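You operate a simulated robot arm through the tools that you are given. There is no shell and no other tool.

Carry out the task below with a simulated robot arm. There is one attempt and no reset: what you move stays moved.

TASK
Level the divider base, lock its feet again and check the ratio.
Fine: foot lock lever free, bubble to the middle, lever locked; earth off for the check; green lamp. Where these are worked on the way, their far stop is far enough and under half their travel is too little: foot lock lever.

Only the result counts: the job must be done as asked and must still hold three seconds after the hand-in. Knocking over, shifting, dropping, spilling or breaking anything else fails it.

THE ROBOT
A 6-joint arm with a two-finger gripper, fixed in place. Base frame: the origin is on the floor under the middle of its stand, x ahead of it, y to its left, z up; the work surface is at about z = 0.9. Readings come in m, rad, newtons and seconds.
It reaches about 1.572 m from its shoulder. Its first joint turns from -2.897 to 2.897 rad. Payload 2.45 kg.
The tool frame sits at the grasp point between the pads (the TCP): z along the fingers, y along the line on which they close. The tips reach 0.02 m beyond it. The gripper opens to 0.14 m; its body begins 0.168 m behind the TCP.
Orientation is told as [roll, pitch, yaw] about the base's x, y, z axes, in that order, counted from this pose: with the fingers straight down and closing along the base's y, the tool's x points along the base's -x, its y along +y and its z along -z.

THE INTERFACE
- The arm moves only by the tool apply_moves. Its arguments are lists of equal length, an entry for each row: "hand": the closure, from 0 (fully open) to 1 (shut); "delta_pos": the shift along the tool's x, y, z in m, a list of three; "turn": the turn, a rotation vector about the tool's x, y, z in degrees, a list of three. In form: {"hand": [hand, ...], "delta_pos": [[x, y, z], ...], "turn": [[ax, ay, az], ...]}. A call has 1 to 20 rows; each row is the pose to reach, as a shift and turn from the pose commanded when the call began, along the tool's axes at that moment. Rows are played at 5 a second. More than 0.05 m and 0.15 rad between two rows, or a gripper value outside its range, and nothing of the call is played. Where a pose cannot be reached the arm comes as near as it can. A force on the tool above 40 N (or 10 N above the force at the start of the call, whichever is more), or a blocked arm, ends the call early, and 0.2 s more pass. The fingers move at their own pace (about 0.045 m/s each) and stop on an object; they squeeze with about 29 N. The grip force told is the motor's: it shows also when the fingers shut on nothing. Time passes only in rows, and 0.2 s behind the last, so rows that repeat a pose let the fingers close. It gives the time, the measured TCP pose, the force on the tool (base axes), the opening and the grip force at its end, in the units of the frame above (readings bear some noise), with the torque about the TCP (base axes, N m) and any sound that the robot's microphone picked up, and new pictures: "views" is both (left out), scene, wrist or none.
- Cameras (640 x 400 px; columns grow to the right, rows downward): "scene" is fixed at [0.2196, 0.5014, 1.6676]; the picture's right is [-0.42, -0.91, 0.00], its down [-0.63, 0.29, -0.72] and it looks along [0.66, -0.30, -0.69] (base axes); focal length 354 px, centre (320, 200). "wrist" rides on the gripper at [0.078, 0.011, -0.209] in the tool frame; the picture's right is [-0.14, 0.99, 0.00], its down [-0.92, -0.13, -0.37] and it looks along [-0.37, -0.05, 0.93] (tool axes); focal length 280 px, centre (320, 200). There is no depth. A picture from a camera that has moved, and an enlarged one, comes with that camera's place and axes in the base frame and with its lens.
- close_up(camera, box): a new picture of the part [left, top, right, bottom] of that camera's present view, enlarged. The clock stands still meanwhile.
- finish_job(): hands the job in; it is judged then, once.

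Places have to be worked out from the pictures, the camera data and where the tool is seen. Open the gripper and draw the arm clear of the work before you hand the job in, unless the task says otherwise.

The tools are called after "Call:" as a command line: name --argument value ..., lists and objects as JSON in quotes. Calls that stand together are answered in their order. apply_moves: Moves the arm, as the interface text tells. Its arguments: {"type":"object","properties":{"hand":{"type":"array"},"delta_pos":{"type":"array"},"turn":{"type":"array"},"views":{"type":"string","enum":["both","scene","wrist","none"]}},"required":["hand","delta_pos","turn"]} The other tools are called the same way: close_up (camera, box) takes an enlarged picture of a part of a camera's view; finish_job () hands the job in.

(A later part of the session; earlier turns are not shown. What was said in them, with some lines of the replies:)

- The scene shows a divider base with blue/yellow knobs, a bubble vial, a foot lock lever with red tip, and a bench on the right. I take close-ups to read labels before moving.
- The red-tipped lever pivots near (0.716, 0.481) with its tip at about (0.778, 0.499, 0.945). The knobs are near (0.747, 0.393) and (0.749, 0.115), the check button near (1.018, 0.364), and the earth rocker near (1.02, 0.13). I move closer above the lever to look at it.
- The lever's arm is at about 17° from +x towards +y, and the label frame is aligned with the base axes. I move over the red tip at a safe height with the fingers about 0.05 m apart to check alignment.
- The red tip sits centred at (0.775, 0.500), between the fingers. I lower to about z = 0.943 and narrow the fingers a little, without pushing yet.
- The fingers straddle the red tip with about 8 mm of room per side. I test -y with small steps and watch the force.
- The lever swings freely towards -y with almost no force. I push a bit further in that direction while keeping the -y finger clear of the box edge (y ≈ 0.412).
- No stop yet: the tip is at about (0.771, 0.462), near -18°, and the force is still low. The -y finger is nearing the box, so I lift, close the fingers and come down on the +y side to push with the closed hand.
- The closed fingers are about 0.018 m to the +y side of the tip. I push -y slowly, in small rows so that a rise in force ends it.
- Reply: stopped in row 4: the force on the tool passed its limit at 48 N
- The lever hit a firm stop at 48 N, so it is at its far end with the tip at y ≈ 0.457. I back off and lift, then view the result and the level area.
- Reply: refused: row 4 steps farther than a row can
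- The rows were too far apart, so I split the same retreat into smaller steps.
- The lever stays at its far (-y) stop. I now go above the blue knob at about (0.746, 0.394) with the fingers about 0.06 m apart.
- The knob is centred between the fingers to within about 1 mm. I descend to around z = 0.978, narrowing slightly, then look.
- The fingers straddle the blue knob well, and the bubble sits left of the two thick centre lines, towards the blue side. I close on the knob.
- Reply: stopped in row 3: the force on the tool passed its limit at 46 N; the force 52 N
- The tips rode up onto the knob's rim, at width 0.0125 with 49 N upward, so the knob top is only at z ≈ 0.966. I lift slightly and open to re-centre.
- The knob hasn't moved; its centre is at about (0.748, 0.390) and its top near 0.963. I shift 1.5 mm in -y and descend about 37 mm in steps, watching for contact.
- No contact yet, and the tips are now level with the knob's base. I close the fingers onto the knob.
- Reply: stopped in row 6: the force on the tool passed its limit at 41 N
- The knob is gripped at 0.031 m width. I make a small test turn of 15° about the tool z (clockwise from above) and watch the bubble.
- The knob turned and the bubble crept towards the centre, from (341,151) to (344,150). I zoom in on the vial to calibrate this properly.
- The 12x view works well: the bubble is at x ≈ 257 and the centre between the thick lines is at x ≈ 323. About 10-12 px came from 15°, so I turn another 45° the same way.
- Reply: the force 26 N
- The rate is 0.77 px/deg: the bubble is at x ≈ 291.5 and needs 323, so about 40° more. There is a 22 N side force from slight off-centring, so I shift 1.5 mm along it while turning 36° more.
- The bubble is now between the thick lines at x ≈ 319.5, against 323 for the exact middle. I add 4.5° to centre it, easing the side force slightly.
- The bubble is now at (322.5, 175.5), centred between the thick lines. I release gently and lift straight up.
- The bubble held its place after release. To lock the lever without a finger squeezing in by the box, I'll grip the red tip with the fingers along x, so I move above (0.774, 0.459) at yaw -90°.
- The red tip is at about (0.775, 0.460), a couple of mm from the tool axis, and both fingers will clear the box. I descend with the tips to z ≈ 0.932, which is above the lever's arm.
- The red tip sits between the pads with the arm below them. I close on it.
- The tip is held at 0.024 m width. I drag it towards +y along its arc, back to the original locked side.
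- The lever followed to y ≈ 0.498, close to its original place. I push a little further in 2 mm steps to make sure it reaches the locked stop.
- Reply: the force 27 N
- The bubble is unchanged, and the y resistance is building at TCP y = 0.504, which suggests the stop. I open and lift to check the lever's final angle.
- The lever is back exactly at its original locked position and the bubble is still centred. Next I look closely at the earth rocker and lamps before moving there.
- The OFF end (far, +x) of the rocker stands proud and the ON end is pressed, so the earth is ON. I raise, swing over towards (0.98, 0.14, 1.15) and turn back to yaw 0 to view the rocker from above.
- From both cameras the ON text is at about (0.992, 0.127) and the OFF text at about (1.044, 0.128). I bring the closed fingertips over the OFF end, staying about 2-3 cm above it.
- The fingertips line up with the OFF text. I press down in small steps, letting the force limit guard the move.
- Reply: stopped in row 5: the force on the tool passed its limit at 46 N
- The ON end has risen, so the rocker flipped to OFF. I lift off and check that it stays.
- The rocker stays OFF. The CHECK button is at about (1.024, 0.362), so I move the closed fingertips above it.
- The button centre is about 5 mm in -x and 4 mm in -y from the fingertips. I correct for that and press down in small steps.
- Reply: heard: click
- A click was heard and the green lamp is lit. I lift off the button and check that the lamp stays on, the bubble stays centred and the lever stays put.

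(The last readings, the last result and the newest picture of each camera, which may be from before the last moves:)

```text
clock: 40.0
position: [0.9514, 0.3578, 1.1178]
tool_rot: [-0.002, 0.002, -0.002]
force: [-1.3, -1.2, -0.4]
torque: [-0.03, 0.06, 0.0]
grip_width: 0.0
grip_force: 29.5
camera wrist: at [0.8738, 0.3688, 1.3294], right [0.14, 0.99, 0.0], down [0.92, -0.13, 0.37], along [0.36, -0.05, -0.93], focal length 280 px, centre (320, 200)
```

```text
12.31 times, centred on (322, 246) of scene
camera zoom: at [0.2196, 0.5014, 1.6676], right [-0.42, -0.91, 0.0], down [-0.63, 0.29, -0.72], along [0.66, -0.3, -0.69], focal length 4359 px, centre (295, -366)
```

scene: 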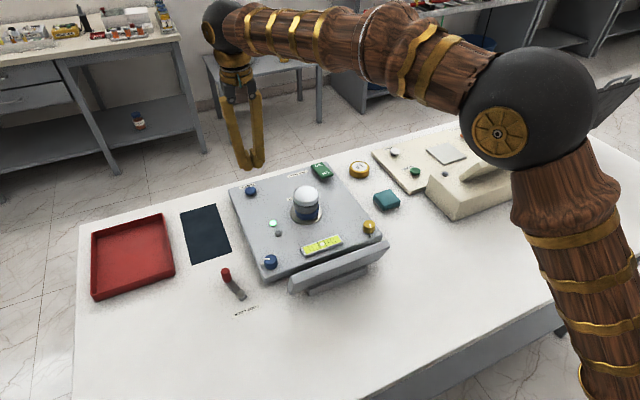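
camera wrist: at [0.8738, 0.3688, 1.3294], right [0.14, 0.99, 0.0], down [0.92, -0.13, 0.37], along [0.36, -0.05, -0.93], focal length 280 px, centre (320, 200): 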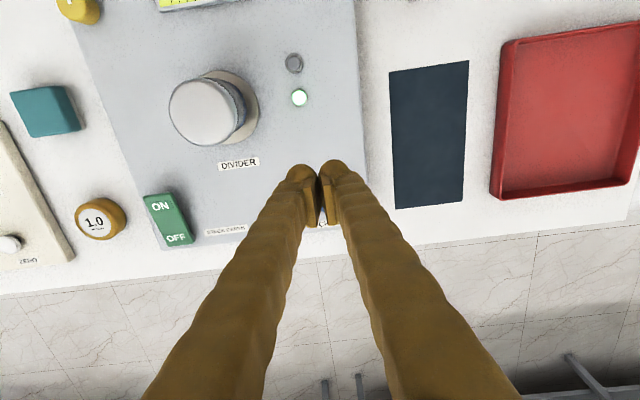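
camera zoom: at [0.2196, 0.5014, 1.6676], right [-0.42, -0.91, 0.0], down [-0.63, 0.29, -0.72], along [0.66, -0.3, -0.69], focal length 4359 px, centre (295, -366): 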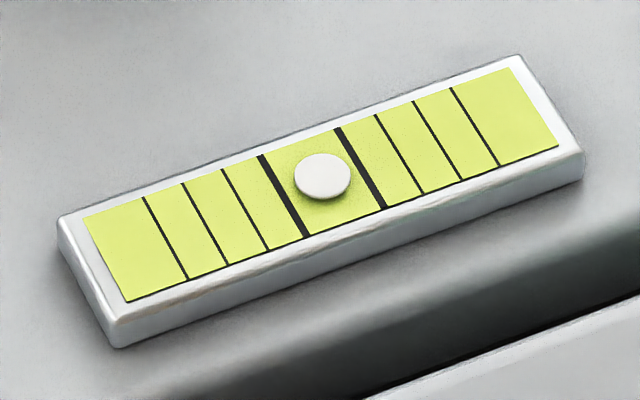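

The green lamp stays lit, the bubble is centred, the lever is on its locked side and the earth is OFF. I open the hand, draw the arm back up to around its start pose and read the display from there.

Call:
apply_moves --hand '[1, 0.8, 0.6, 0.4, 0.2, 0, 0, 0]' --delta_pos '[[0, 0, -0.04], [0.03, 0.012, -0.07], [0.07, 0.025, -0.09], [0.11, 0.04, -0.11], [0.15, 0.055, -0.12], [0.19, 0.07, -0.13], [0.22, 0.08, -0.14], [0.22, 0.08, -0.14]]' --turn '[[0, 0, 0], [0, 0, 0], [0, 0, 0], [0, 0, 0], [0, 0, 0], [0, 0, 0], [0, 0, 0], [0, 0, 0]]' --views "both"

Call:
close_up --camera "wrist" --box '[80, 70, 400, 320]'

Call:
close_up --camera "scene" --box '[200, 150, 400, 320]'

```text
clock: 41.8
position: [0.7312, 0.438, 1.2615]
tool_rot: [-0.002, 0.001, -0.002]
force: [0.1, 0.6, 0.7]
torque: [0.0, 0.03, 0.01]
grip_width: 0.1361
grip_force: 0.0
camera wrist: at [0.654, 0.4492, 1.4727], right [0.14, 0.99, 0.0], down [0.92, -0.13, 0.37], along [0.36, -0.05, -0.93], focal length 280 px, centre (320, 200)
```

scene: 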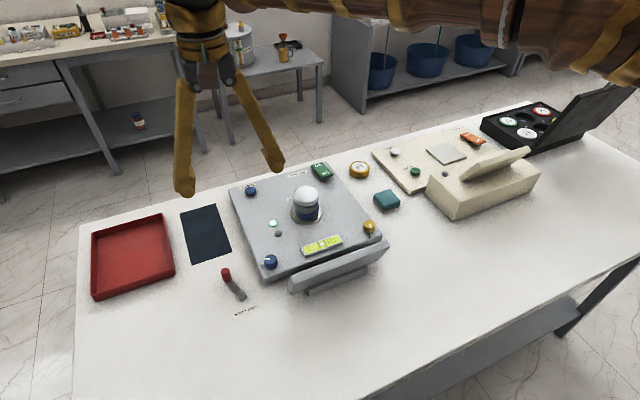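
wrist: 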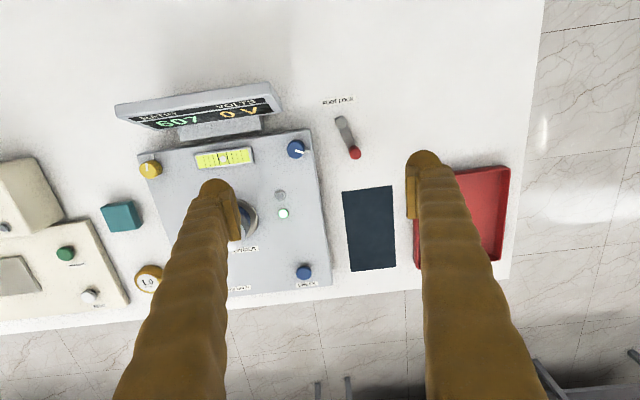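

```text
1.60 times, centred on (240, 195) of wrist
camera zoom: at [0.654, 0.4492, 1.4727], right [0.14, 0.99, 0.0], down [0.92, -0.13, 0.37], along [0.36, -0.05, -0.93], focal length 449 px, centre (448, 208)
```

zoom: 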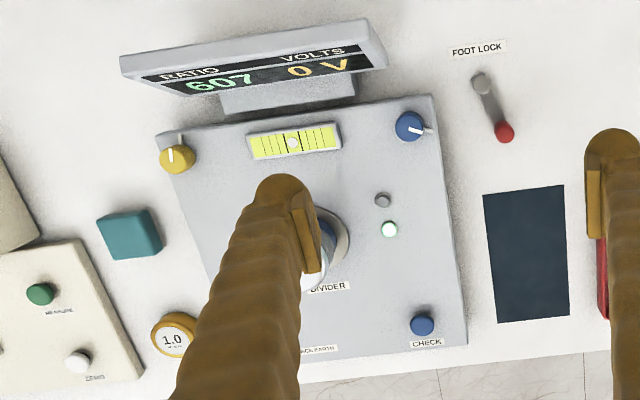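

```text
2.35 times, centred on (300, 235) of scene
camera zoom: at [0.2196, 0.5014, 1.6676], right [-0.42, -0.91, 0.0], down [-0.63, 0.29, -0.72], along [0.66, -0.3, -0.69], focal length 833 px, centre (367, 118)
```

zoom: 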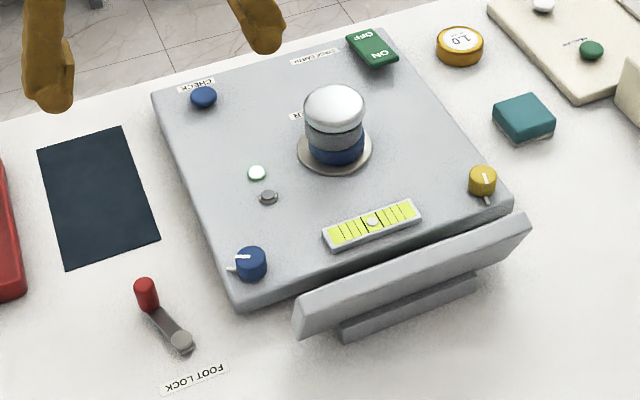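

The display reads RATIO 607 at 0 V with the green lamp still lit. The bubble is in the middle, the lever is locked, the earth is OFF, and the open gripper is clear of the work, so I hand the job in.

Call:
finish_job

```text
The job is handed in.
```

The divider base is level, its feet are locked again, and the ratio check passed with the green lamp lit. The job has been handed in; I haven't seen the judged result.

- **Foot lock:** I swung the lever to its far stop to free the feet. After levelling I brought it back to where it started, pushing until it resisted.
- **Level:** I turned only the blue foot knob, by about 100°. The bubble sits in the middle between the two thick lines, and it stayed there after locking and the check.
- **Earth:** I switched STACK EARTH from ON to OFF for the check and left it OFF, since you didn't ask for it back on.
- **Ratio check:** I pressed CHECK once. The display reads RATIO 607 at 0 V, and the lamp stayed lit after I let go.

On my first try at the blue knob, the fingers slipped onto its top and pressed on it with about 49 N. The knob and bubble did not move. I saw nothing else moved or knocked over, and the gripper is open and clear of the work.
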